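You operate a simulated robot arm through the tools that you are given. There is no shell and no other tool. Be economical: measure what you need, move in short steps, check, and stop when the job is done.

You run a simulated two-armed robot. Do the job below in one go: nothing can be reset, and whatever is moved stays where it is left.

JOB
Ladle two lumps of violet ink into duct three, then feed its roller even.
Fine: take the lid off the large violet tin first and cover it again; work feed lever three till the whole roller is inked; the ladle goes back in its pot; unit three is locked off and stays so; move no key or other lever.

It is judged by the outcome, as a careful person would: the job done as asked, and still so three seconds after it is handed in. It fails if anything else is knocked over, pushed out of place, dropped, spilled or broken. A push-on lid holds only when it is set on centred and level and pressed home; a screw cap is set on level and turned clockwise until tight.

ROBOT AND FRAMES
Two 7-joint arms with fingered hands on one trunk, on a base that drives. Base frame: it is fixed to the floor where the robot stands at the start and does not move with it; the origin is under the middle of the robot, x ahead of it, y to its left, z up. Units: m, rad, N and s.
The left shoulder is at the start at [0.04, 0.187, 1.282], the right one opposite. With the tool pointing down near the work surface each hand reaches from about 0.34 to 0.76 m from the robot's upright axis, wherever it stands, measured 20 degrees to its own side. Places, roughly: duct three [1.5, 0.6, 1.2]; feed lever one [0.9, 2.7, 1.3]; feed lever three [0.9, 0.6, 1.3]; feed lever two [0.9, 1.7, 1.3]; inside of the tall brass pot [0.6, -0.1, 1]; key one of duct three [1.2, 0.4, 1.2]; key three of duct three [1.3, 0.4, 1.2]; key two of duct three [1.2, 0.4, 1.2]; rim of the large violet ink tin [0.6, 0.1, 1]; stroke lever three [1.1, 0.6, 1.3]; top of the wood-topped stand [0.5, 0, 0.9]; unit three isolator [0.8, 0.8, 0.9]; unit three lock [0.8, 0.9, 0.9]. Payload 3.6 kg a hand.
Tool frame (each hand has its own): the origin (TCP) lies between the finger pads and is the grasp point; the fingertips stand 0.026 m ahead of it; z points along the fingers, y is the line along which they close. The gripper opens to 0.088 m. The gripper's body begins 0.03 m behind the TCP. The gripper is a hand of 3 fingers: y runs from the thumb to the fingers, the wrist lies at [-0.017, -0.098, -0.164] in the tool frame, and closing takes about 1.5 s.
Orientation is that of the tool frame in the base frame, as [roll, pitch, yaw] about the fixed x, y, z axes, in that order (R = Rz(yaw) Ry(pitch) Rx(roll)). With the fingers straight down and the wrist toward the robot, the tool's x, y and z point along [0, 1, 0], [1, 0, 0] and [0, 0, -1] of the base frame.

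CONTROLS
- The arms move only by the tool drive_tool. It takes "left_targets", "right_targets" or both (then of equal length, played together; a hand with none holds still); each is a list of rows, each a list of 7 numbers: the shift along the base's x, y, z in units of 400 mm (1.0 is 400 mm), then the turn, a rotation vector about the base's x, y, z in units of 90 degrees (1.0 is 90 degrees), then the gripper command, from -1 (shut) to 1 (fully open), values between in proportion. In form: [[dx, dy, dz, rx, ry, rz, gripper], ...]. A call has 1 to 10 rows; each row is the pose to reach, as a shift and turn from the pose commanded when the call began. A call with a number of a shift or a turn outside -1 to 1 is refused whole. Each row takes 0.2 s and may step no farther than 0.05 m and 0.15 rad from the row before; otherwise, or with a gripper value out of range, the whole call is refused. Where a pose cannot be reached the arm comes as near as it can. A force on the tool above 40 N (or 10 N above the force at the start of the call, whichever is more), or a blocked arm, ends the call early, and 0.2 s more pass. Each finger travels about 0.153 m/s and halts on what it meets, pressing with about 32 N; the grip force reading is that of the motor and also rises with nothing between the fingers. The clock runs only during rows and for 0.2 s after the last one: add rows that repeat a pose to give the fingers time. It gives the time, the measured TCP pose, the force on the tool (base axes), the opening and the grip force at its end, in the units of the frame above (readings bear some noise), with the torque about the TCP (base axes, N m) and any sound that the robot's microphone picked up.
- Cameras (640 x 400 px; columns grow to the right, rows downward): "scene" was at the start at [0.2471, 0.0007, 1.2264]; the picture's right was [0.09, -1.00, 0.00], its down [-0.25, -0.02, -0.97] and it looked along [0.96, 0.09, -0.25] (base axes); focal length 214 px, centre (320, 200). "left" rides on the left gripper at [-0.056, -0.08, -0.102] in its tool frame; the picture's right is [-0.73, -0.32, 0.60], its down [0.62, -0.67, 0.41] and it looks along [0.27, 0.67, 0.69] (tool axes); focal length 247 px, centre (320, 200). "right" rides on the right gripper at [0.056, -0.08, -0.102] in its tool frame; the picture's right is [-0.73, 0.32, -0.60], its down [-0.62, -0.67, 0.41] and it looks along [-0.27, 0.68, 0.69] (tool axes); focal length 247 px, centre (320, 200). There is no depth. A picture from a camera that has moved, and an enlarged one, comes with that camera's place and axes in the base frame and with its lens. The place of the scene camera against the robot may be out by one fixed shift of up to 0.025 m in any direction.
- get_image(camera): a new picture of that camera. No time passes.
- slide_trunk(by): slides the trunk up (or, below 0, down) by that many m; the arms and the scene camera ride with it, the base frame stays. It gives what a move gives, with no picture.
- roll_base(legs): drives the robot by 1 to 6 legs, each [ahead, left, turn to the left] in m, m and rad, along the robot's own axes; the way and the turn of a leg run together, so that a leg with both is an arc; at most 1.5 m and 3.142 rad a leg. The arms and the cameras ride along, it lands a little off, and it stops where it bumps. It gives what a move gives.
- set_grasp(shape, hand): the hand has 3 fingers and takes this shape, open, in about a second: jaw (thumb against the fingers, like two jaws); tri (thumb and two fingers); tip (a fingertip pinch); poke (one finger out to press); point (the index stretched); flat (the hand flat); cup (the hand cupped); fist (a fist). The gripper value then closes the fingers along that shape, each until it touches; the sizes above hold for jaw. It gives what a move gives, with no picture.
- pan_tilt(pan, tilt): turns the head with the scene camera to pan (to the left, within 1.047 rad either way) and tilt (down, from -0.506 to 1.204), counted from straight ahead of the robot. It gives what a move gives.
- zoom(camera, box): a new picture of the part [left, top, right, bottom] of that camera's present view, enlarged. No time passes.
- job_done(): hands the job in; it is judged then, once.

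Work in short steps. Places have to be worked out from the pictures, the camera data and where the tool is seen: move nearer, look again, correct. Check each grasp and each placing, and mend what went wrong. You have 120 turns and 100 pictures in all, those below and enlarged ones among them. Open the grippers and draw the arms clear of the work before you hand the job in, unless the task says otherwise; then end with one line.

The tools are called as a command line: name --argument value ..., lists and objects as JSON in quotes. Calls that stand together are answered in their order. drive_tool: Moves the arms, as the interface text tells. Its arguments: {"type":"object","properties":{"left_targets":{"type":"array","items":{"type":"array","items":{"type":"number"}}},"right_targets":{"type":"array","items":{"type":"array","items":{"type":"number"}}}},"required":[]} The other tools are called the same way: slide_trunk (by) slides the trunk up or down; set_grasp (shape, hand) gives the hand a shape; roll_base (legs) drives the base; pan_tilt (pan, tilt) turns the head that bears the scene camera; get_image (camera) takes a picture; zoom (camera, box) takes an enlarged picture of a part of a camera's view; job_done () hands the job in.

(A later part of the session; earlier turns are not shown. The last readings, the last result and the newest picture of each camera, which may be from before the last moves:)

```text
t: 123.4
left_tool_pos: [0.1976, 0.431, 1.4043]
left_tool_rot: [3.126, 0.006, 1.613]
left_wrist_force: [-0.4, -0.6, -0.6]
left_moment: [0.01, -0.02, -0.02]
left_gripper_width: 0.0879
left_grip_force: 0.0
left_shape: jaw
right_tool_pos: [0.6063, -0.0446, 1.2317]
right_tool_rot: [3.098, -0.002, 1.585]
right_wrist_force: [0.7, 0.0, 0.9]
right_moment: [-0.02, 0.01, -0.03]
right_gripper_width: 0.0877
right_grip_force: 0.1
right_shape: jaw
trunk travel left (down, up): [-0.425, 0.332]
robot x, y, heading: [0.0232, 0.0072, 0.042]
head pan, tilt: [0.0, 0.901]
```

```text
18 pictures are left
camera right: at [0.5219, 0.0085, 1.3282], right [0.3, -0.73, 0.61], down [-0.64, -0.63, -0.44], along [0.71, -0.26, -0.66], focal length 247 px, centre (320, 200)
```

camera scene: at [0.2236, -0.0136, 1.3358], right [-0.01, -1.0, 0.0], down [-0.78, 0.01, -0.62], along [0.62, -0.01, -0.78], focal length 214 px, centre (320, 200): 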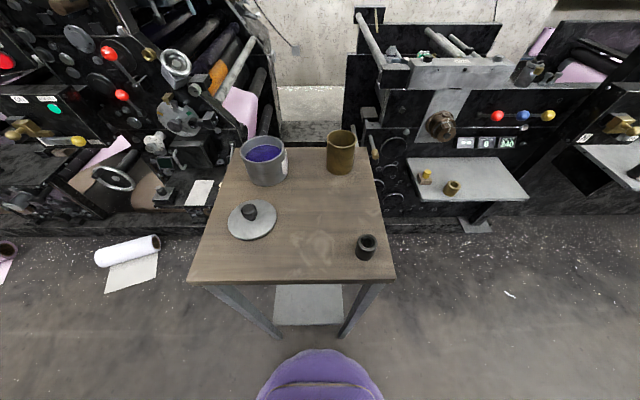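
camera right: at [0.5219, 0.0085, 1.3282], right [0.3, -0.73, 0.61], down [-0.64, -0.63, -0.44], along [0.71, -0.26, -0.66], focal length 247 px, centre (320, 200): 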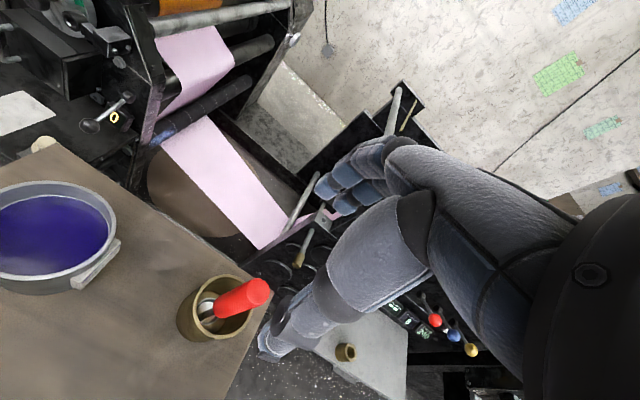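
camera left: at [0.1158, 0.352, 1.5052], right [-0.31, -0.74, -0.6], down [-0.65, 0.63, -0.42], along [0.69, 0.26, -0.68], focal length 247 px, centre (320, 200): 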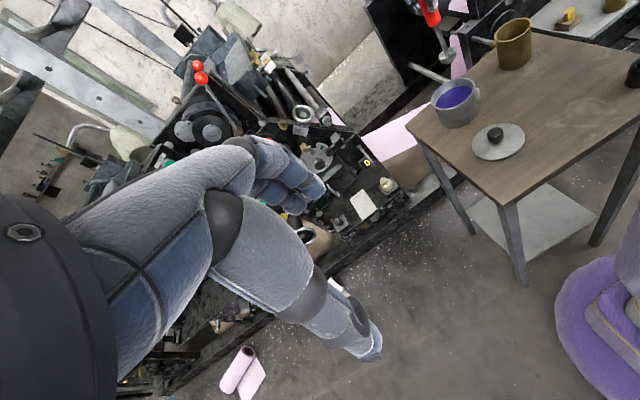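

The ladle stands in its pot. I move the right hand away and bring the left hand over the lid's knob at about (0.459, 0.124).

drive_tool --left_targets '[[0.06, -0.071, -0.08, 0, 0, 0, 1], [0.12, -0.142, -0.16, 0, 0, 0, 1], [0.18, -0.213, -0.24, 0, 0, 0, 1], [0.24, -0.284, -0.32, 0, 0, 0, 1], [0.3, -0.355, -0.4, 0, 0, 0, 1], [0.36, -0.426, -0.48, 0, 0, 0, 1], [0.42, -0.497, -0.56, 0, 0, 0, 1], [0.48, -0.568, -0.64, 0, 0, 0, 1], [0.54, -0.639, -0.72, 0, 0, 0, 1], [0.6, -0.71, -0.8, 0, 0, 0, 1]]' --right_targets '[[0, 0, 0.1, 0, 0, 0, 1], [0, -0.04, 0.15, 0, 0, 0, 1], [0, -0.1, 0.2, 0, 0, 0, 1], [0, -0.16, 0.25, 0, 0, 0, 1], [0, -0.22, 0.28, 0, 0, 0, 1], [0, -0.28, 0.28, 0, 0, 0, 1], [0, -0.34, 0.28, 0, 0, 0, 1], [0, -0.4, 0.28, 0, 0, 0, 1], [0, -0.42, 0.28, 0, 0, 0, 1], [0, -0.42, 0.28, 0, 0, 0, 1]]'

get_image --camera "left"

```text
t: 125.6
left_tool_pos: [0.4401, 0.1493, 1.0838]
left_tool_rot: [3.125, 0.005, 1.612]
left_wrist_force: [0.0, 0.0, -0.3]
left_moment: [0.0, -0.01, -0.01]
left_gripper_width: 0.0881
left_grip_force: 0.1
left_shape: jaw
left hand out of reach, approached as far as the arm can: row 3, 4, 5, 6, 7
right_tool_pos: [0.6085, -0.2137, 1.3412]
right_tool_rot: [3.099, -0.002, 1.584]
right_wrist_force: [0.3, -0.2, -0.3]
right_moment: [-0.01, 0.0, 0.01]
right_gripper_width: 0.0876
right_grip_force: 0.1
right_shape: jaw
trunk travel left (down, up): [-0.425, 0.332]
robot x, y, heading: [0.0246, 0.008, 0.038]
head pan, tilt: [0.0, 0.901]
```

```text
17 pictures are left
camera left: at [0.3622, 0.0886, 1.1839], right [-0.28, -0.75, -0.6], down [-0.68, 0.59, -0.43], along [0.68, 0.29, -0.68], focal length 247 px, centre (320, 200)
```

left: 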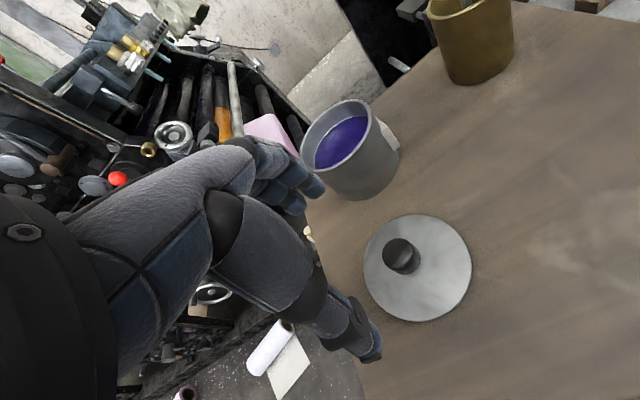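

The knob is at about (0.456, 0.1255) with its top near z 0.98. I go down around it and close.

drive_tool --left_targets '[[0.04, -0.06, -0.04, 0, 0, 0, 1], [0.04, -0.06, -0.13, 0, 0, 0, 1], [0.04, -0.06, -0.22, 0, 0, 0, 1], [0.04, -0.06, -0.252, 0, 0, 0, 1], [0.04, -0.06, -0.252, 0, 0, 0, 0.5], [0.04, -0.06, -0.252, 0, 0, 0, 0], [0.04, -0.06, -0.252, 0, 0, 0, -0.5], [0.04, -0.06, -0.252, 0, 0, 0, -1], [0.04, -0.06, -0.252, 0, 0, 0, -1], [0.04, -0.06, -0.252, 0, 0, 0, -1]]'

drive_tool --left_targets '[[0, 0, 0.03, 0, 0, 0, -1], [0, 0, 0.1, 0, 0, 0, -1], [0, 0, 0.18, 0, 0, 0, -1], [0, 0, 0.26, 0, 0, 0, -1], [0, 0, 0.3, 0, 0, 0, -1]]'

get_image --camera "left"

get_image --camera "scene"

```text
t: 127.8
left_tool_pos: [0.4466, 0.1797, 1.0293]
left_tool_rot: [3.127, 0.006, 1.611]
left_wrist_force: [0.9, -0.1, 0.4]
left_moment: [0.0, -0.01, 0.0]
left_gripper_width: 0.0
left_grip_force: 31.9
left_shape: jaw
left hand out of reach, approached as far as the arm can: row 1, 2, 3, 4, 5, 6, 7, 8, 9, 10
right_tool_pos: [0.607, -0.2144, 1.3421]
right_tool_rot: [3.099, -0.001, 1.585]
right_wrist_force: [0.4, -1.1, 0.1]
right_moment: [-0.01, 0.02, 0.02]
right_gripper_width: 0.088
right_grip_force: 0.1
right_shape: jaw
trunk travel left (down, up): [-0.425, 0.332]
robot x, y, heading: [0.025, 0.0046, 0.036]
head pan, tilt: [0.0, 0.901]
```

```text
t: 129.0
left_tool_pos: [0.4461, 0.1818, 1.1483]
left_tool_rot: [3.127, 0.005, 1.611]
left_wrist_force: [0.1, 0.3, 0.1]
left_moment: [0.03, -0.01, 0.02]
left_gripper_width: 0.0001
left_grip_force: 32.0
left_shape: jaw
right_tool_pos: [0.6069, -0.2138, 1.3425]
right_tool_rot: [3.1, -0.002, 1.585]
right_wrist_force: [-0.7, -0.1, -0.4]
right_moment: [0.04, -0.02, -0.03]
right_gripper_width: 0.0876
right_grip_force: 0.0
right_shape: jaw
trunk travel left (down, up): [-0.425, 0.332]
robot x, y, heading: [0.0259, 0.0118, 0.041]
head pan, tilt: [0.0, 0.901]
```

```text
16 pictures are left
camera left: at [0.3674, 0.1216, 1.2485], right [-0.28, -0.75, -0.6], down [-0.68, 0.59, -0.42], along [0.67, 0.29, -0.68], focal length 247 px, centre (320, 200)
```

left: 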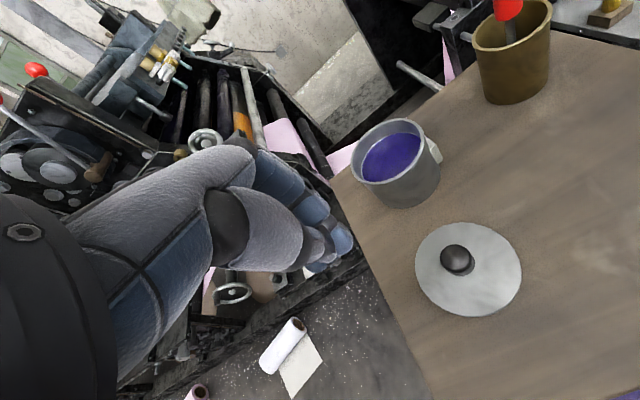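

```text
15 pictures are left
camera scene: at [0.2546, 0.0081, 1.1701], right [0.04, -1.0, 0.0], down [-0.78, -0.03, -0.62], along [0.62, 0.02, -0.78], focal length 214 px, centre (320, 200)
```

scene: 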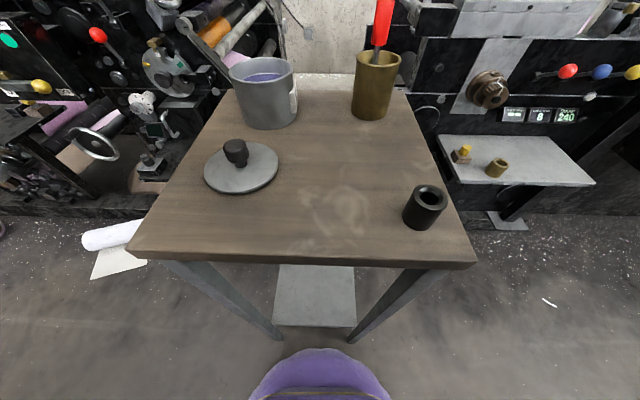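

The left arm couldn't reach that pose from here and closed on air; nothing was touched. I back the base 6 cm, straighten the heading, and move above the knob with the hand open.

roll_base --legs '[[-0.07, 0, -0.04]]'

drive_tool --left_targets '[[0.05, -0.03, 0, 0, 0, 0, 0], [0.1, -0.06, 0, 0, 0, 0, 1], [0.14, -0.1, 0, 0, 0, 0, 1], [0.17, -0.13, 0, 0, 0, 0, 1], [0.17, -0.13, -0.1, 0, 0, 0, 1]]'

```text
t: 130.0
left_tool_pos: [0.3797, 0.1642, 1.1478]
left_tool_rot: [3.125, 0.006, 1.573]
left_wrist_force: [-0.3, -0.1, -0.1]
left_moment: [0.01, -0.01, 0.04]
left_gripper_width: 0.0001
left_grip_force: 31.7
left_shape: jaw
right_tool_pos: [0.5247, -0.2382, 1.343]
right_tool_rot: [3.098, -0.002, 1.545]
right_wrist_force: [0.2, 0.3, -0.3]
right_moment: [-0.02, -0.02, 0.0]
right_gripper_width: 0.0878
right_grip_force: 0.0
right_shape: jaw
trunk travel left (down, up): [-0.425, 0.332]
robot x, y, heading: [-0.0436, 0.0044, 0.002]
head pan, tilt: [0.0, 0.901]
```

```text
t: 131.2
left_tool_pos: [0.4413, 0.1295, 1.1159]
left_tool_rot: [3.125, 0.008, 1.571]
left_wrist_force: [0.2, -1.7, 0.0]
left_moment: [-0.01, 0.0, 0.04]
left_gripper_width: 0.0877
left_grip_force: 0.0
left_shape: jaw
left hand out of reach, approached as far as the arm can: row 4, 5
right_tool_pos: [0.5281, -0.2376, 1.343]
right_tool_rot: [3.099, -0.001, 1.546]
right_wrist_force: [0.0, 0.2, -0.1]
right_moment: [-0.03, 0.0, -0.01]
right_gripper_width: 0.0877
right_grip_force: 0.0
right_shape: jaw
trunk travel left (down, up): [-0.425, 0.332]
robot x, y, heading: [-0.0454, 0.0034, -0.001]
head pan, tilt: [0.0, 0.901]
```

The arm's elbow posture looks awkward. I swing it out to its starting pose and come in from the front as at first.

drive_tool --left_targets '[[0, 0.09, 0.06, 0, 0, 0, 1], [0.0, 0.18, 0.13, 0, 0, 0, 1], [0.0, 0.27, 0.2, 0, 0, 0, 1], [0.0, 0.36, 0.28, 0, 0, 0, 1], [0.05, 0.44, 0.36, 0, 0, 0, 1], [0.12, 0.44, 0.42, 0, 0, 0, 1], [0.2, 0.44, 0.42, 0, 0, 0, 1], [0.28, 0.4, 0.36, 0, 0, 0, 1], [0.34, 0.32, 0.3, 0, 0, 0, 1], [0.36, 0.23, 0.24, 0, 0, 0, 1]]'

drive_tool --left_targets '[[0.0, -0.08, -0.06, 0, 0, 0, 1], [0.0, -0.16, -0.12, 0, 0, 0, 1], [-0.06, -0.22, -0.17, 0, 0, 0, 1], [-0.14, -0.24, -0.22, 0, 0, 0, 1], [-0.22, -0.24, -0.26, 0, 0, 0, 1], [-0.3, -0.24, -0.29, 0, 0, 0, 1], [-0.32, -0.24, -0.32, 0, 0, 0, 1], [-0.32, -0.24, -0.36, 0, 0, 0, 1]]'

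```text
t: 133.4
left_tool_pos: [0.5903, 0.2226, 1.2118]
left_tool_rot: [3.126, 0.006, 1.575]
left_wrist_force: [0.4, -0.1, 0.0]
left_moment: [0.04, 0.02, 0.02]
left_gripper_width: 0.0878
left_grip_force: 0.1
left_shape: jaw
right_tool_pos: [0.5288, -0.2374, 1.3408]
right_tool_rot: [3.099, -0.001, 1.547]
right_wrist_force: [-0.8, 0.5, -0.3]
right_moment: [-0.02, 0.03, -0.04]
right_gripper_width: 0.0877
right_grip_force: 0.0
right_shape: jaw
trunk travel left (down, up): [-0.425, 0.332]
robot x, y, heading: [-0.0427, 0.0057, 0.002]
head pan, tilt: [0.0, 0.901]
```

```text
t: 135.2
left_tool_pos: [0.4501, 0.1493, 1.0758]
left_tool_rot: [3.126, 0.006, 1.57]
left_wrist_force: [0.7, -0.3, -0.3]
left_moment: [0.02, -0.01, 0.01]
left_gripper_width: 0.0878
left_grip_force: 0.1
left_shape: jaw
left hand out of reach, approached as far as the arm can: row 1, 2, 3, 4, 5, 6, 7, 8
right_tool_pos: [0.5268, -0.2377, 1.3411]
right_tool_rot: [3.1, -0.001, 1.544]
right_wrist_force: [0.0, -0.1, -0.3]
right_moment: [-0.02, -0.01, -0.02]
right_gripper_width: 0.0879
right_grip_force: 0.1
right_shape: jaw
trunk travel left (down, up): [-0.425, 0.332]
robot x, y, heading: [-0.0458, 0.0067, -0.001]
head pan, tilt: [0.0, 0.901]
```

The spot is too near my centreline for this arm. I shift the base 0.1 m right so the lid lies more to the left side, then move over the knob again.

roll_base --legs '[[0, -0.1, 0]]'

drive_tool --left_targets '[[0, 0.09, 0, 0, 0, 0, 1], [0.01, 0.17, -0.01, 0, 0, 0, 1], [0.015, 0.19, -0.04, 0, 0, 0, 1], [0.015, 0.19, -0.06, 0, 0, 0, 1], [0.015, 0.19, -0.06, 0, 0, 0, 1]]'

```text
t: 136.3
left_tool_pos: [0.4506, 0.0473, 1.0783]
left_tool_rot: [3.126, 0.006, 1.569]
left_wrist_force: [0.3, -0.4, -0.5]
left_moment: [0.02, 0.0, 0.02]
left_gripper_width: 0.0874
left_grip_force: 0.0
left_shape: jaw
right_tool_pos: [0.5257, -0.3402, 1.3419]
right_tool_rot: [3.101, -0.004, 1.543]
right_wrist_force: [0.3, -0.1, 1.0]
right_moment: [0.02, -0.05, 0.0]
right_gripper_width: 0.0878
right_grip_force: 0.0
right_shape: jaw
trunk travel left (down, up): [-0.425, 0.332]
robot x, y, heading: [-0.048, -0.093, -0.001]
head pan, tilt: [0.0, 0.901]
```

```text
t: 137.5
left_tool_pos: [0.4568, 0.1239, 1.0537]
left_tool_rot: [3.125, 0.007, 1.57]
left_wrist_force: [0.0, -0.1, -1.0]
left_moment: [0.02, 0.0, -0.01]
left_gripper_width: 0.0878
left_grip_force: 0.1
left_shape: jaw
right_tool_pos: [0.5256, -0.3394, 1.3426]
right_tool_rot: [3.1, 0.0, 1.544]
right_wrist_force: [0.2, -0.3, -0.2]
right_moment: [0.03, 0.0, 0.02]
right_gripper_width: 0.0877
right_grip_force: 0.0
right_shape: jaw
trunk travel left (down, up): [-0.425, 0.332]
robot x, y, heading: [-0.0475, -0.096, -0.004]
head pan, tilt: [0.0, 0.901]
```

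Within reach now, right over the knob. I lower, close, and look.

drive_tool --left_targets '[[0, 0.004, -0.08, 0, 0, 0, 1], [0, 0.004, -0.15, 0, 0, 0, 1], [0, 0.004, -0.175, 0, 0, 0, 1], [0, 0.004, -0.175, 0, 0, 0, 0.5], [0, 0.004, -0.175, 0, 0, 0, 0], [0, 0.004, -0.175, 0, 0, 0, -0.5], [0, 0.004, -0.175, 0, 0, 0, -1], [0, 0.004, -0.175, 0, 0, 0, -1], [0, 0.004, -0.175, 0, 0, 0, -1]]'

get_image --camera "left"

```text
t: 139.5
left_tool_pos: [0.4545, 0.1234, 0.9868]
left_tool_rot: [3.118, 0.006, 1.569]
left_wrist_force: [0.3, 1.6, 31.6]
left_moment: [-0.01, 0.34, -0.24]
left_gripper_width: 0.0268
left_grip_force: 32.0
left_shape: jaw
right_tool_pos: [0.5243, -0.3409, 1.3442]
right_tool_rot: [3.096, -0.001, 1.546]
right_wrist_force: [-0.9, 0.4, -0.1]
right_moment: [-0.01, 0.03, 0.04]
right_gripper_width: 0.0878
right_grip_force: 0.1
right_shape: jaw
trunk travel left (down, up): [-0.425, 0.332]
robot x, y, heading: [-0.0423, -0.0943, -0.003]
head pan, tilt: [0.0, 0.901]
```

```text
14 pictures are left
camera left: at [0.374, 0.0671, 1.0871], right [-0.31, -0.74, -0.6], down [-0.65, 0.62, -0.43], along [0.69, 0.26, -0.67], focal length 247 px, centre (320, 200)
```

left: 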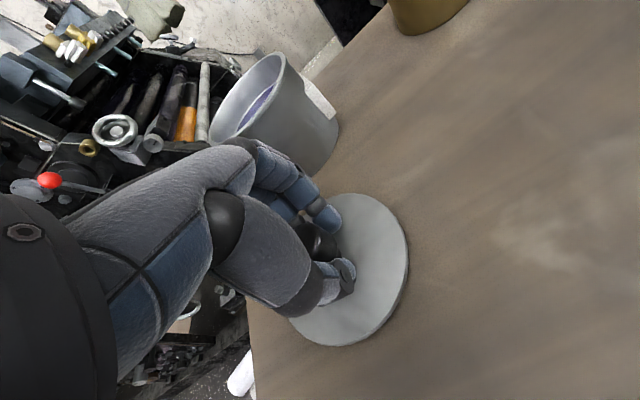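

The knob is firmly gripped with the lid flat. I lift it, carry it over the tin, and look from the scene camera.

drive_tool --left_targets '[[0, 0, 0.05, 0, 0, 0, -1], [0, 0, 0.15, 0, 0, 0, -1], [0, 0, 0.25, 0, 0, 0, -1], [0, 0, 0.36, 0, 0, 0, -1], [0.08, -0.005, 0.36, 0, 0, 0, -1], [0.17, -0.01, 0.36, 0, 0, 0, -1], [0.25, -0.0125, 0.33, 0, 0, 0, -1], [0.31, -0.0125, 0.3, 0, 0, 0, -1], [0.31, -0.0125, 0.3, 0, 0, 0, -1]]'

zoom --camera "scene" --box '[150, 0, 390, 160]'

get_image --camera "right"

```text
t: 141.5
left_tool_pos: [0.5722, 0.1257, 1.1014]
left_tool_rot: [3.125, 0.008, 1.569]
left_wrist_force: [-0.1, 0.8, -0.8]
left_moment: [-0.01, 0.0, 0.02]
left_gripper_width: 0.024
left_grip_force: 32.1
left_shape: jaw
left hand out of reach, approached as far as the arm can: row 8, 9
right_tool_pos: [0.526, -0.3403, 1.3435]
right_tool_rot: [3.101, -0.003, 1.546]
right_wrist_force: [-0.2, -0.4, -0.7]
right_moment: [0.0, 0.03, -0.03]
right_gripper_width: 0.0879
right_grip_force: 0.0
right_shape: jaw
trunk travel left (down, up): [-0.425, 0.332]
robot x, y, heading: [-0.046, -0.0965, -0.002]
head pan, tilt: [0.0, 0.901]
```

```text
2.50 times, centred on (270, 80) of scene
camera zoom: at [0.1838, -0.1029, 1.1701], right [0.0, -1.0, 0.0], down [-0.78, 0.0, -0.62], along [0.62, 0.0, -0.78], focal length 536 px, centre (445, 500)
```

zoom: 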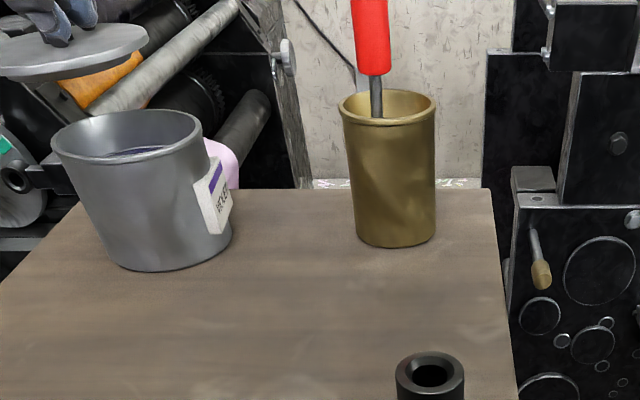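

```text
12 pictures are left
camera right: at [0.4446, -0.2825, 1.4393], right [0.27, -0.74, 0.61], down [-0.66, -0.61, -0.44], along [0.7, -0.28, -0.66], focal length 247 px, centre (320, 200)
```

right: 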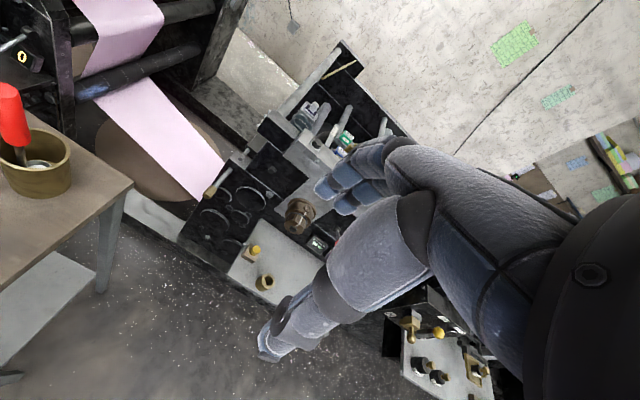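

The arm is at its limit in x. I roll the base 5 cm forward and set the lid over the tin centre, about (0.580, 0.116).

roll_base --legs '[[0.05, 0, 0]]'

```text
t: 142.5
left_tool_pos: [0.6239, 0.1261, 1.1014]
left_tool_rot: [3.127, 0.008, 1.569]
left_wrist_force: [-0.2, -0.1, -0.6]
left_moment: [0.06, 0.04, 0.0]
left_gripper_width: 0.0242
left_grip_force: 32.0
left_shape: jaw
right_tool_pos: [0.5793, -0.3396, 1.34]
right_tool_rot: [3.102, -0.001, 1.545]
right_wrist_force: [0.1, -0.4, 0.5]
right_moment: [-0.05, 0.05, 0.02]
right_gripper_width: 0.0875
right_grip_force: 0.0
right_shape: jaw
trunk travel left (down, up): [-0.425, 0.332]
robot x, y, heading: [0.0053, -0.0919, -0.003]
head pan, tilt: [0.0, 0.901]
```

I move the lid over the tin, a centimetre above the rim, and aim the head at it.

drive_tool --left_targets '[[-0.06, -0.015, 0, 0, 0, 0, -1], [-0.1125, -0.0275, 0, 0, 0, 0, -1], [-0.1125, -0.0275, -0.03, 0, 0, 0, -1], [-0.1125, -0.0275, -0.03, 0, 0, 0, -1]]'

pan_tilt --pan 0.45 --tilt 0.4

zoom --camera "scene" --box '[240, 160, 400, 260]'

```text
t: 143.5
left_tool_pos: [0.5795, 0.1137, 1.0905]
left_tool_rot: [3.125, 0.006, 1.569]
left_wrist_force: [0.3, 0.2, -0.3]
left_moment: [0.0, 0.02, 0.02]
left_gripper_width: 0.0241
left_grip_force: 32.6
left_shape: jaw
right_tool_pos: [0.5767, -0.3402, 1.343]
right_tool_rot: [3.098, -0.003, 1.544]
right_wrist_force: [0.7, 0.5, 0.5]
right_moment: [0.03, -0.02, -0.02]
right_gripper_width: 0.0879
right_grip_force: 0.0
right_shape: jaw
trunk travel left (down, up): [-0.425, 0.332]
robot x, y, heading: [0.0017, -0.0966, -0.004]
head pan, tilt: [0.0, 0.901]
```

```text
t: 144.4
left_tool_pos: [0.5786, 0.1138, 1.0906]
left_tool_rot: [3.126, 0.007, 1.568]
left_wrist_force: [-0.1, -0.6, -1.0]
left_moment: [0.0, 0.02, -0.01]
left_gripper_width: 0.0243
left_grip_force: 31.8
left_shape: jaw
right_tool_pos: [0.5763, -0.3399, 1.3424]
right_tool_rot: [3.101, -0.003, 1.545]
right_wrist_force: [0.1, 0.5, 1.2]
right_moment: [-0.01, 0.01, -0.03]
right_gripper_width: 0.0878
right_grip_force: 0.0
right_shape: jaw
trunk travel left (down, up): [-0.425, 0.332]
robot x, y, heading: [0.0031, -0.0942, -0.002]
head pan, tilt: [0.45, 0.4]
```

```text
4.00 times, centred on (320, 210) of scene
camera zoom: at [0.2418, -0.0627, 1.213], right [0.43, -0.9, 0.0], down [-0.35, -0.17, -0.92], along [0.83, 0.4, -0.39], focal length 858 px, centre (320, 160)
```

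zoom: 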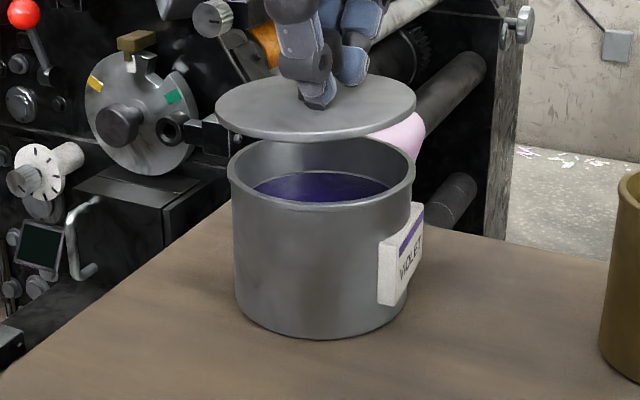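

The lid is level and nearly centred sideways; it needs about 3 mm to the right. Depth is ambiguous from here, so I bring the right camera to look steeply down on both.

drive_tool --right_targets '[[-0.02, 0.1, 0, 0, 0, 0, 1], [-0.04, 0.2, 0, 0, 0, 0, 1], [-0.06, 0.3, 0, 0, 0, 0, 1], [-0.08, 0.4, 0, 0, 0, 0, 1], [-0.1, 0.5, 0, 0, 0, 0, 1], [-0.12, 0.6, 0, 0, 0, 0, 1], [-0.12, 0.64, 0, 0, 0, 0, 1]]'

zoom --camera "right" --box '[0, 120, 240, 320]'

```text
t: 146.0
left_tool_pos: [0.58, 0.1145, 1.0912]
left_tool_rot: [3.127, 0.006, 1.569]
left_wrist_force: [0.1, -0.8, -0.9]
left_moment: [0.01, -0.01, 0.01]
left_gripper_width: 0.0242
left_grip_force: 32.3
left_shape: jaw
right_tool_pos: [0.5293, -0.0847, 1.3413]
right_tool_rot: [3.1, -0.001, 1.544]
right_wrist_force: [0.6, -0.6, -0.3]
right_moment: [0.0, -0.01, -0.01]
right_gripper_width: 0.0875
right_grip_force: 0.0
right_shape: jaw
trunk travel left (down, up): [-0.425, 0.332]
robot x, y, heading: [0.006, -0.0956, -0.003]
head pan, tilt: [0.45, 0.4]
```

```text
2.00 times, centred on (120, 220) of right
camera zoom: at [0.4472, -0.0272, 1.4384], right [0.27, -0.74, 0.61], down [-0.66, -0.6, -0.44], along [0.7, -0.29, -0.66], focal length 494 px, centre (720, 160)
```

zoom: 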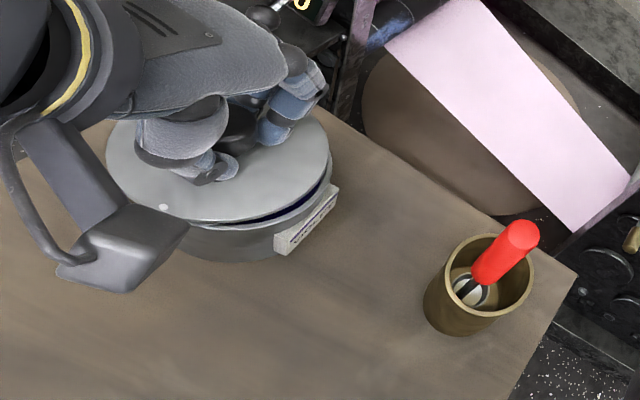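

They look close to concentric. I enlarge the gap region to measure the offset.

zoom --camera "right" --box '[40, 150, 180, 260]'

```text
3.64 times, centred on (110, 205) of right
camera zoom: at [0.4472, -0.0272, 1.4384], right [0.27, -0.74, 0.61], down [-0.66, -0.6, -0.44], along [0.7, -0.29, -0.66], focal length 898 px, centre (1084, 182)
```

zoom: 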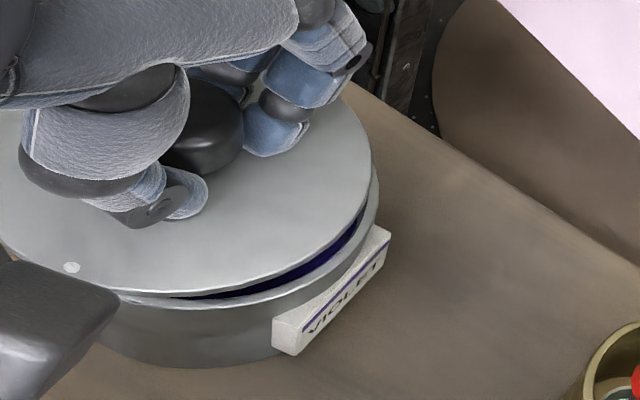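

Both views agree the tin is about 2.5 mm ahead and 2 mm to the right of the lid, with a gap of about 12 mm. I correct and lower the lid onto the rim, pressing.

drive_tool --left_targets '[[0.006, -0.005, 0, 0, 0, 0, -1], [0.006, -0.005, -0.015, 0, 0, 0, -1], [0.006, -0.005, -0.03, 0, 0, 0, -1], [0.006, -0.005, -0.038, 0, 0, 0, -1], [0.006, -0.005, -0.046, 0, 0, 0, -1], [0.006, -0.005, -0.054, 0, 0, 0, -1], [0.006, -0.005, -0.06, 0, 0, 0, -1]]'

zoom --camera "scene" --box '[240, 160, 400, 260]'

```text
t: 147.6
left_tool_pos: [0.5791, 0.1112, 1.0672]
left_tool_rot: [3.127, 0.008, 1.569]
left_wrist_force: [0.1, -0.4, -0.8]
left_moment: [0.0, 0.01, -0.02]
left_gripper_width: 0.0242
left_grip_force: 32.1
left_shape: jaw
right_tool_pos: [0.5285, -0.0843, 1.342]
right_tool_rot: [3.098, -0.002, 1.544]
right_wrist_force: [0.3, 0.0, -1.5]
right_moment: [0.04, -0.01, 0.0]
right_gripper_width: 0.0874
right_grip_force: 0.1
right_shape: jaw
trunk travel left (down, up): [-0.425, 0.332]
robot x, y, heading: [0.0029, -0.0951, -0.006]
head pan, tilt: [0.45, 0.4]
```

```text
4.00 times, centred on (320, 210) of scene
camera zoom: at [0.2418, -0.0626, 1.2131], right [0.43, -0.9, 0.0], down [-0.35, -0.17, -0.92], along [0.83, 0.4, -0.39], focal length 858 px, centre (320, 160)
```

zoom: 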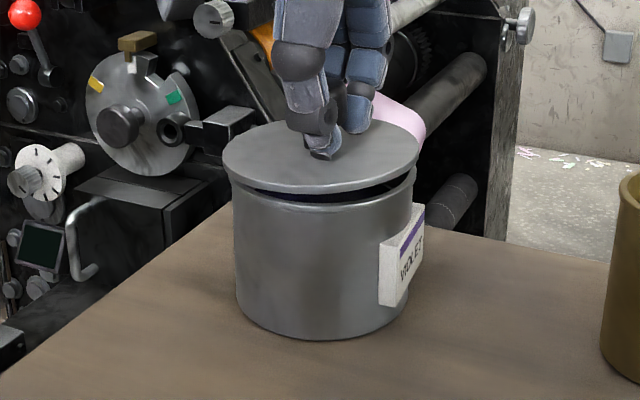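

The lid is well centred now, with about 1 cm left to go. I lower further onto the rim and press.

drive_tool --left_targets '[[0.002, -0.002, -0.012, 0, 0, 0, -1], [0.002, -0.002, -0.02, 0, 0, 0, -1], [0.002, -0.002, -0.027, 0, 0, 0, -1], [0.002, -0.002, -0.034, 0, 0, 0, -1], [0.002, -0.002, -0.042, 0, 0, 0, -1], [0.002, -0.002, -0.05, 0, 0, 0, -1]]'

zoom --camera "scene" --box '[240, 160, 400, 260]'

```text
t: 149.0
left_tool_pos: [0.5824, 0.1107, 1.0588]
left_tool_rot: [3.105, 0.017, 1.568]
left_wrist_force: [-4.6, 0.4, 15.5]
left_moment: [-0.06, 0.41, -0.07]
left_gripper_width: 0.0241
left_grip_force: 31.7
left_shape: jaw
left hand out of reach, approached as far as the arm can: row 6
right_tool_pos: [0.5271, -0.0841, 1.3408]
right_tool_rot: [3.098, -0.002, 1.545]
right_wrist_force: [0.1, 0.2, -0.1]
right_moment: [-0.04, -0.02, 0.0]
right_gripper_width: 0.0876
right_grip_force: 0.1
right_shape: jaw
trunk travel left (down, up): [-0.425, 0.332]
robot x, y, heading: [0.0009, -0.0944, -0.003]
head pan, tilt: [0.45, 0.4]
stopped in row 6 (left hand): the force on the tool passed its limit at 42 N (the readings are from after the stop); the commanded pose is now the measured one
```

```text
4.00 times, centred on (320, 210) of scene
camera zoom: at [0.2407, -0.0625, 1.213], right [0.43, -0.9, 0.0], down [-0.35, -0.17, -0.92], along [0.83, 0.4, -0.39], focal length 858 px, centre (320, 160)
```

zoom: 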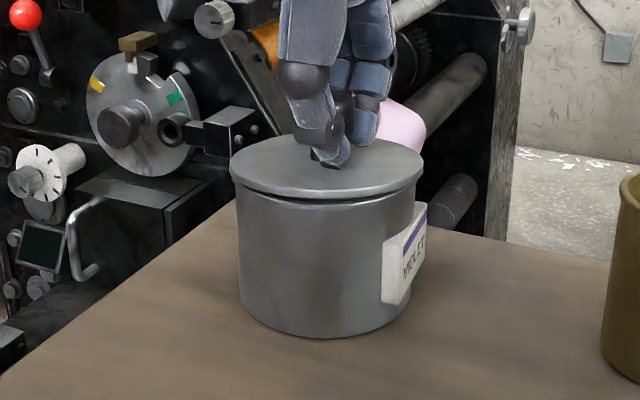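

The lid sits level and centred on the tin. To press it home I let go, rise, close the fingers, and push down on the knob's top.

drive_tool --left_targets '[[0, 0, 0, 0, 0, 0, -0.3], [0, 0, 0, 0, 0, 0, 0.3], [0, 0, 0, 0, 0, 0, 1], [0, 0, 0, 0, 0, 0, 1], [0, 0, 0.08, 0, 0, 0, 1], [0, 0, 0.16, 0, 0, 0, 1], [0, 0, 0.16, 0, 0, 0, 0], [0, 0, 0.16, 0, 0, 0, -1], [0, 0, 0.16, 0, 0, 0, -1], [0, 0, 0.16, 0, 0, 0, -1]]'

drive_tool --left_targets '[[0, 0, -0.05, 0, 0, 0, -1], [0, 0, -0.09, 0, 0, 0, -1], [0, 0, -0.11, 0, 0, 0, -1], [0, 0, -0.13, 0, 0, 0, -1], [0, 0, -0.15, 0, 0, 0, -1], [0, 0, -0.165, 0, 0, 0, -1]]'

```text
t: 151.2
left_tool_pos: [0.5858, 0.1121, 1.1223]
left_tool_rot: [3.111, 0.014, 1.566]
left_wrist_force: [0.1, -1.4, 0.3]
left_moment: [0.01, 0.02, 0.02]
left_gripper_width: 0.0002
left_grip_force: 32.1
left_shape: jaw
right_tool_pos: [0.5296, -0.0848, 1.3409]
right_tool_rot: [3.1, 0.0, 1.544]
right_wrist_force: [-0.1, -0.3, -0.3]
right_moment: [-0.01, -0.01, 0.01]
right_gripper_width: 0.0875
right_grip_force: 0.0
right_shape: jaw
trunk travel left (down, up): [-0.425, 0.332]
robot x, y, heading: [0.0058, -0.0947, -0.005]
head pan, tilt: [0.45, 0.4]
```

```text
t: 152.1
left_tool_pos: [0.5908, 0.1121, 1.0879]
left_tool_rot: [3.081, 0.023, 1.567]
left_wrist_force: [-3.7, -0.1, 13.6]
left_moment: [0.06, 0.15, 0.03]
left_gripper_width: 0.0
left_grip_force: 32.0
left_shape: jaw
right_tool_pos: [0.5289, -0.0844, 1.341]
right_tool_rot: [3.098, -0.002, 1.544]
right_wrist_force: [-0.5, 0.0, -0.5]
right_moment: [-0.01, 0.03, 0.01]
right_gripper_width: 0.0876
right_grip_force: 0.1
right_shape: jaw
trunk travel left (down, up): [-0.425, 0.332]
robot x, y, heading: [0.0023, -0.0941, -0.005]
head pan, tilt: [0.45, 0.4]
stopped in row 4 (left hand): the force on the tool passed its limit at 48 N (the readings are from after the stop); the commanded pose is now the measured one
```

48 N was reached on the knob's top. I press once more, a little nearer the centre, then lift away and check.

drive_tool --left_targets '[[-0.008, 0, 0.03, 0.015, 0.01, 0, -1], [-0.015, 0, 0.03, 0.03, 0.015, 0, -1], [-0.015, 0, 0.0, 0.03, 0.015, 0, -1], [-0.015, 0, -0.02, 0.03, 0.015, 0, -1], [-0.015, 0, -0.04, 0.03, 0.015, 0, -1], [-0.015, 0, -0.06, 0.03, 0.015, 0, -1]]'

drive_tool --left_targets '[[0, 0, 0.1, 0, 0, 0, -1], [0, 0.08, 0.2, 0, 0, 0, 0], [0, 0.18, 0.26, 0, 0, 0, 1], [0, 0.28, 0.32, 0, 0, 0, 1], [-0.05, 0.38, 0.36, 0, 0, 0, 1], [-0.1, 0.46, 0.42, 0, 0, 0, 1], [-0.18, 0.5, 0.46, 0, 0, 0, 1]]'

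zoom --camera "scene" --box '[240, 150, 420, 260]'

```text
t: 153.1
left_tool_pos: [0.59, 0.1093, 1.0888]
left_tool_rot: [3.089, -0.021, 1.569]
left_wrist_force: [-4.2, 0.3, 16.1]
left_moment: [-0.04, 0.18, -0.01]
left_gripper_width: 0.0
left_grip_force: 31.5
left_shape: jaw
right_tool_pos: [0.529, -0.0847, 1.3416]
right_tool_rot: [3.1, -0.002, 1.544]
right_wrist_force: [0.1, 0.4, -0.5]
right_moment: [0.01, 0.0, 0.0]
right_gripper_width: 0.0877
right_grip_force: 0.0
right_shape: jaw
trunk travel left (down, up): [-0.425, 0.332]
robot x, y, heading: [0.0026, -0.0951, -0.002]
head pan, tilt: [0.45, 0.4]
stopped in row 5 (left hand): the force on the tool passed its limit at 45 N (the readings are from after the stop); the commanded pose is now the measured one
```

```text
refused: row 2 steps farther than a row can; nothing moved
```

```text
3.56 times, centred on (330, 205) of scene
camera zoom: at [0.2417, -0.0625, 1.213], right [0.43, -0.9, 0.0], down [-0.35, -0.17, -0.92], along [0.83, 0.4, -0.39], focal length 763 px, centre (284, 182)
```

zoom: 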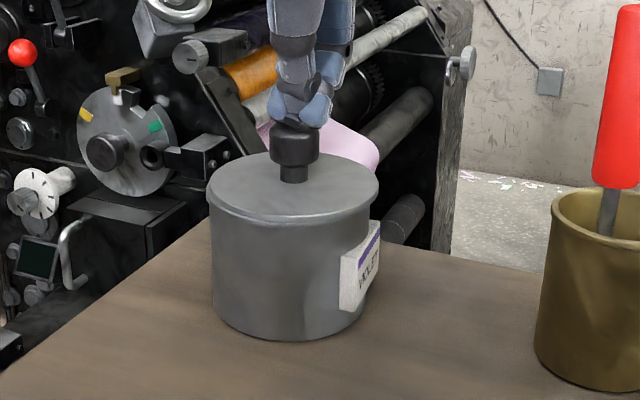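

The lid is seated flush as it was originally. I raise and park the left hand, move the right hand to the travel pose with fingers closed, and raise the trunk.

drive_tool --left_targets '[[0, 0, 0.1, 0, 0, 0, -1], [0, 0.05, 0.2, 0, 0, 0, 0], [0, 0.13, 0.28, 0, 0, 0, 1], [0, 0.22, 0.34, 0, 0, 0, 1], [-0.05, 0.3, 0.4, 0, 0, 0, 1], [-0.12, 0.36, 0.46, 0, 0, 0, 1], [-0.2, 0.42, 0.5, 0, 0, 0, 1], [-0.28, 0.46, 0.54, 0, 0, 0, 1], [-0.36, 0.5, 0.58, 0, 0, 0, 1]]' --right_targets '[[0, 0, 0.02, 0, 0, 0, 0], [0, -0.05, 0.05, 0, 0, 0, -1], [0, -0.1, 0.1, 0, 0, 0, -1], [0, -0.15, 0.15, 0, 0, 0, -1], [-0.03, -0.2, 0.2, 0, 0, 0, -1], [-0.06, -0.25, 0.22, 0, 0, 0, -1], [-0.09, -0.3, 0.25, 0, 0, 0, -1], [-0.11, -0.33, 0.25, 0, 0, 0, -1], [-0.11, -0.33, 0.25, 0, 0, 0, -1]]'

slide_trunk --by 0.16

```text
t: 155.1
left_tool_pos: [0.4454, 0.3113, 1.318]
left_tool_rot: [3.094, -0.025, 1.569]
left_wrist_force: [-0.2, -0.3, -0.3]
left_moment: [-0.04, 0.01, -0.01]
left_gripper_width: 0.0876
left_grip_force: 0.1
left_shape: jaw
right_tool_pos: [0.4836, -0.216, 1.4445]
right_tool_rot: [3.098, 0.0, 1.544]
right_wrist_force: [0.6, 0.5, 0.1]
right_moment: [-0.02, 0.0, 0.02]
right_gripper_width: 0.0
right_grip_force: 31.8
right_shape: jaw
trunk travel left (down, up): [-0.425, 0.332]
robot x, y, heading: [0.0069, -0.095, -0.004]
head pan, tilt: [0.45, 0.4]
```

```text
t: 157.0
left_tool_pos: [0.4448, 0.3112, 1.4759]
left_tool_rot: [3.093, -0.023, 1.568]
left_wrist_force: [-0.2, 0.3, 0.5]
left_moment: [-0.02, 0.01, 0.03]
left_gripper_width: 0.088
left_grip_force: 0.1
left_shape: jaw
right_tool_pos: [0.4852, -0.2151, 1.6013]
right_tool_rot: [3.101, -0.003, 1.545]
right_wrist_force: [-0.7, -0.4, 0.6]
right_moment: [0.02, -0.01, -0.01]
right_gripper_width: 0.0
right_grip_force: 31.5
right_shape: jaw
trunk travel left (down, up): [-0.585, 0.172]
robot x, y, heading: [0.0021, -0.0932, 0.0]
head pan, tilt: [0.45, 0.4]
```

I draw the left hand back clear of the panel, then drive to the press.

drive_tool --left_targets '[[-0.1, 0, 0.05, 0, 0, 0, 1], [-0.2, 0.02, 0.1, 0, 0, 0, 1], [-0.3, 0.04, 0.16, 0, 0, 0, 1], [-0.4, 0.06, 0.22, 0, 0, 0, 1], [-0.5, 0.08, 0.25, 0, 0, 0, 1]]'

roll_base --legs '[[0, 0.755, 0], [0.43, 0, 0]]'

pan_tilt --pan -0.15 --tilt 0.35

get_image --camera "scene"

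```text
t: 158.2
left_tool_pos: [0.2437, 0.3451, 1.5741]
left_tool_rot: [3.095, -0.024, 1.567]
left_wrist_force: [-0.2, 0.2, -0.2]
left_moment: [-0.03, 0.05, 0.01]
left_gripper_width: 0.0877
left_grip_force: 0.0
left_shape: jaw
right_tool_pos: [0.486, -0.2152, 1.602]
right_tool_rot: [3.098, -0.001, 1.545]
right_wrist_force: [0.6, 1.0, -0.6]
right_moment: [0.0, 0.03, -0.02]
right_gripper_width: 0.0002
right_grip_force: 31.9
right_shape: jaw
trunk travel left (down, up): [-0.585, 0.172]
robot x, y, heading: [0.0037, -0.0949, -0.004]
head pan, tilt: [0.45, 0.4]
```

```text
t: 164.5
left_tool_pos: [0.6831, 1.0986, 1.5758]
left_tool_rot: [3.094, -0.025, 1.557]
left_wrist_force: [0.1, -0.7, 0.0]
left_moment: [-0.01, 0.03, -0.02]
left_gripper_width: 0.0877
left_grip_force: 0.0
left_shape: jaw
right_tool_pos: [0.9144, 0.5357, 1.6017]
right_tool_rot: [3.1, -0.002, 1.533]
right_wrist_force: [-0.4, 0.3, 0.1]
right_moment: [0.04, 0.02, 0.02]
right_gripper_width: 0.0002
right_grip_force: 31.7
right_shape: jaw
trunk travel left (down, up): [-0.585, 0.172]
robot x, y, heading: [0.4344, 0.6653, -0.013]
head pan, tilt: [0.45, 0.4]
```

```text
t: 165.5
left_tool_pos: [0.6818, 1.098, 1.5745]
left_tool_rot: [3.093, -0.024, 1.557]
left_wrist_force: [-0.3, 0.1, -0.3]
left_moment: [0.01, -0.02, 0.0]
left_gripper_width: 0.0878
left_grip_force: 0.1
left_shape: jaw
right_tool_pos: [0.9127, 0.5357, 1.6018]
right_tool_rot: [3.098, -0.003, 1.533]
right_wrist_force: [0.5, -0.6, -0.5]
right_moment: [-0.03, -0.04, -0.01]
right_gripper_width: 0.0
right_grip_force: 32.0
right_shape: jaw
trunk travel left (down, up): [-0.585, 0.172]
robot x, y, heading: [0.4351, 0.6617, -0.019]
head pan, tilt: [-0.15, 0.351]
```

```text
5 pictures are left
camera scene: at [0.6715, 0.6381, 1.3833], right [-0.16, -0.99, 0.0], down [-0.34, 0.06, -0.94], along [0.93, -0.15, -0.34], focal length 214 px, centre (320, 200)
```

scene: 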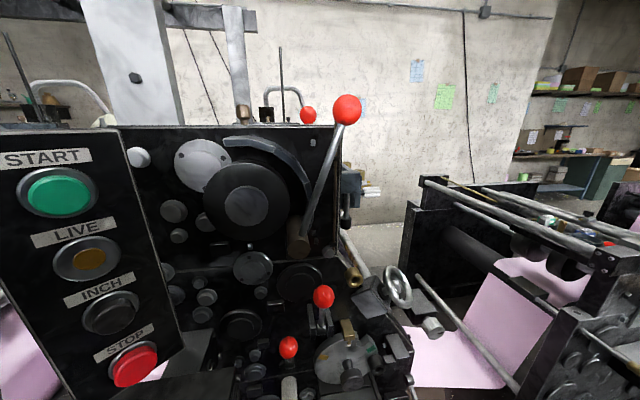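

The feed lever's ball is at about (0.924, 0.57, 1.375), pivoting near (0.93, 0.63, 1.20) and leaning right. I lower the closed fingers just to its right side.

drive_tool --right_targets '[[0.005, -0.05, -0.03, 0, 0, 0, -1], [0.0125, -0.1, -0.1, 0, 0, 0, -1], [0.0125, -0.1, -0.2, 0, 0, 0, -1], [0.0125, -0.1, -0.3, 0, 0, 0, -1], [0.0125, -0.1, -0.4, 0, 0, 0, -1], [0.0125, -0.1, -0.5, 0, 0, 0, -1], [0.0125, -0.1, -0.54, 0, 0, 0, -1]]'

drive_tool --right_targets '[[0, 0.04, 0, 0, 0, 0, -1], [0, 0.08, 0, 0, 0, 0, -1], [0, 0.12, 0, 0, 0, 0, -1], [0, 0.16, 0, 0, 0, 0, -1], [0, 0.2, 0, 0, 0, 0, -1]]'

```text
t: 167.1
left_tool_pos: [0.6805, 1.0992, 1.5754]
left_tool_rot: [3.094, -0.024, 1.557]
left_wrist_force: [0.0, -0.2, -0.6]
left_moment: [-0.01, 0.01, -0.01]
left_gripper_width: 0.0877
left_grip_force: 0.1
left_shape: jaw
right_tool_pos: [0.9165, 0.4946, 1.3883]
right_tool_rot: [3.098, -0.003, 1.531]
right_wrist_force: [-0.3, 0.1, 0.7]
right_moment: [-0.02, -0.02, 0.0]
right_gripper_width: 0.0001
right_grip_force: 31.9
right_shape: jaw
trunk travel left (down, up): [-0.585, 0.172]
robot x, y, heading: [0.4338, 0.6596, -0.018]
head pan, tilt: [-0.15, 0.351]
```

```text
t: 168.3
left_tool_pos: [0.6822, 1.0994, 1.5751]
left_tool_rot: [3.094, -0.024, 1.558]
left_wrist_force: [0.5, -0.1, 0.1]
left_moment: [0.0, -0.02, 0.02]
left_gripper_width: 0.0876
left_grip_force: 0.0
left_shape: jaw
right_tool_pos: [0.9194, 0.5737, 1.385]
right_tool_rot: [3.1, -0.002, 1.53]
right_wrist_force: [-0.4, 0.0, 0.3]
right_moment: [0.01, 0.01, 0.01]
right_gripper_width: 0.0001
right_grip_force: 31.8
right_shape: jaw
trunk travel left (down, up): [-0.585, 0.172]
robot x, y, heading: [0.4344, 0.6614, -0.012]
head pan, tilt: [-0.15, 0.351]
```

No resistance was felt; I look whether the finger is on the lever or passing in front of it.

zoom --camera "scene" --box '[240, 40, 440, 165]'

```text
3.20 times, centred on (340, 102) of scene
camera zoom: at [0.6717, 0.6384, 1.3833], right [-0.17, -0.99, 0.0], down [-0.34, 0.06, -0.94], along [0.93, -0.16, -0.34], focal length 686 px, centre (256, 512)
```

zoom: 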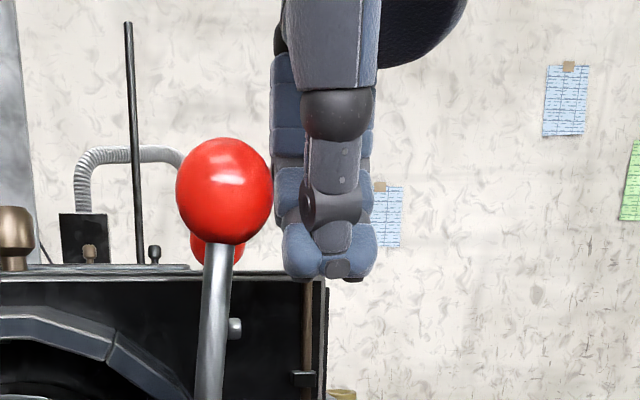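

The finger pushes the lever freely; it is now upright. I push on to the left to find its end stop.

drive_tool --right_targets '[[0, 0.05, 0, 0, 0, 0, -1], [0, 0.1, 0, 0, 0, 0, -1], [0, 0.15, 0, 0, 0, 0, -1], [0, 0.2, -0.01, 0, 0, 0, -1], [0, 0.25, -0.02, 0, 0, 0, -1], [0, 0.3, -0.03, 0, 0, 0, -1]]'

```text
t: 169.4
left_tool_pos: [0.6831, 1.0964, 1.5771]
left_tool_rot: [3.094, -0.028, 1.556]
left_wrist_force: [0.1, 0.9, 0.6]
left_moment: [-0.01, -0.01, -0.02]
left_gripper_width: 0.0879
left_grip_force: 0.1
left_shape: jaw
right_tool_pos: [0.9225, 0.6486, 1.3816]
right_tool_rot: [3.098, 0.019, 1.499]
right_wrist_force: [-5.6, -25.5, 1.5]
right_moment: [-0.05, 0.02, -0.22]
right_gripper_width: 0.0
right_grip_force: 31.9
right_shape: jaw
trunk travel left (down, up): [-0.585, 0.172]
robot x, y, heading: [0.4359, 0.6615, -0.015]
head pan, tilt: [-0.15, 0.351]
stopped in row 5 (right hand): the force on the tool passed its limit at 43 N (the readings are from after the stop); the commanded pose is now the measured one
```

The end stop is at TCP y of about 0.65. Now I lift over the ball to its left side and push the lever back right.

drive_tool --right_targets '[[0, -0.025, 0, 0, 0, 0.01, -1], [0, -0.025, 0.09, 0, 0, 0.02, -1], [0, -0.025, 0.18, 0, 0, 0.03, -1], [0, 0.08, 0.19, 0, 0, 0.03, -1], [0, 0.18, 0.19, 0, 0, 0.03, -1], [0, 0.26, 0.19, 0, 0, 0.03, -1], [0, 0.26, 0.1, 0, 0, 0.03, -1], [0, 0.26, 0.01, 0, 0, 0.03, -1]]'

drive_tool --right_targets '[[0, -0.07, 0, 0, 0, 0, -1], [0, -0.14, 0, 0, 0, 0, -1], [0, -0.21, 0, 0, 0, 0, -1], [0, -0.28, 0, 0, 0, 0, -1], [0, -0.35, 0, 0, 0, 0, -1], [0, -0.39, 0, 0, 0, 0, -1], [0, -0.42, 0, 0, 0, 0, -1]]'

get_image --camera "scene"

```text
t: 171.2
left_tool_pos: [0.6828, 1.0974, 1.5758]
left_tool_rot: [3.094, -0.024, 1.555]
left_wrist_force: [-0.5, 0.2, -0.8]
left_moment: [0.02, 0.04, -0.02]
left_gripper_width: 0.0877
left_grip_force: 0.1
left_shape: jaw
right_tool_pos: [0.9197, 0.7605, 1.3873]
right_tool_rot: [3.096, 0.011, 1.557]
right_wrist_force: [-0.1, 0.2, -0.2]
right_moment: [-0.02, 0.0, -0.04]
right_gripper_width: 0.0
right_grip_force: 31.4
right_shape: jaw
trunk travel left (down, up): [-0.585, 0.172]
robot x, y, heading: [0.4375, 0.6632, -0.017]
head pan, tilt: [-0.15, 0.351]
```

```text
t: 172.8
left_tool_pos: [0.6819, 1.1059, 1.574]
left_tool_rot: [3.095, -0.019, 1.557]
left_wrist_force: [0.2, 0.2, 0.0]
left_moment: [0.0, 0.03, -0.05]
left_gripper_width: 0.0878
left_grip_force: 0.0
left_shape: jaw
right_tool_pos: [0.9233, 0.6002, 1.3848]
right_tool_rot: [3.096, 0.01, 1.566]
right_wrist_force: [2.8, 24.2, -0.6]
right_moment: [0.2, 0.02, 0.24]
right_gripper_width: 0.0003
right_grip_force: 32.1
right_shape: jaw
trunk travel left (down, up): [-0.585, 0.172]
robot x, y, heading: [0.4344, 0.6639, -0.012]
head pan, tilt: [-0.15, 0.351]
```

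```text
3 pictures are left
camera scene: at [0.672, 0.6443, 1.3833], right [-0.17, -0.99, 0.01], down [-0.34, 0.05, -0.94], along [0.93, -0.16, -0.34], focal length 214 px, centre (320, 200)
```

scene: 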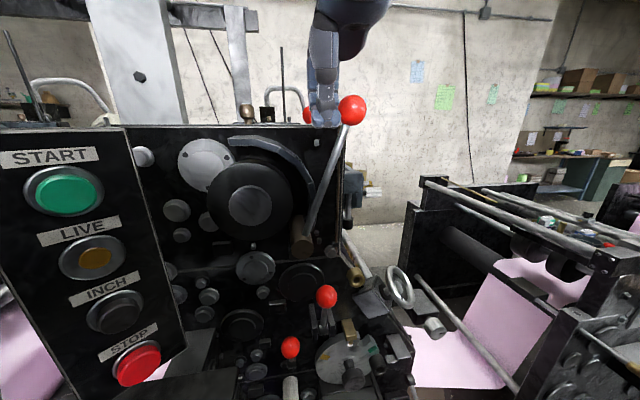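

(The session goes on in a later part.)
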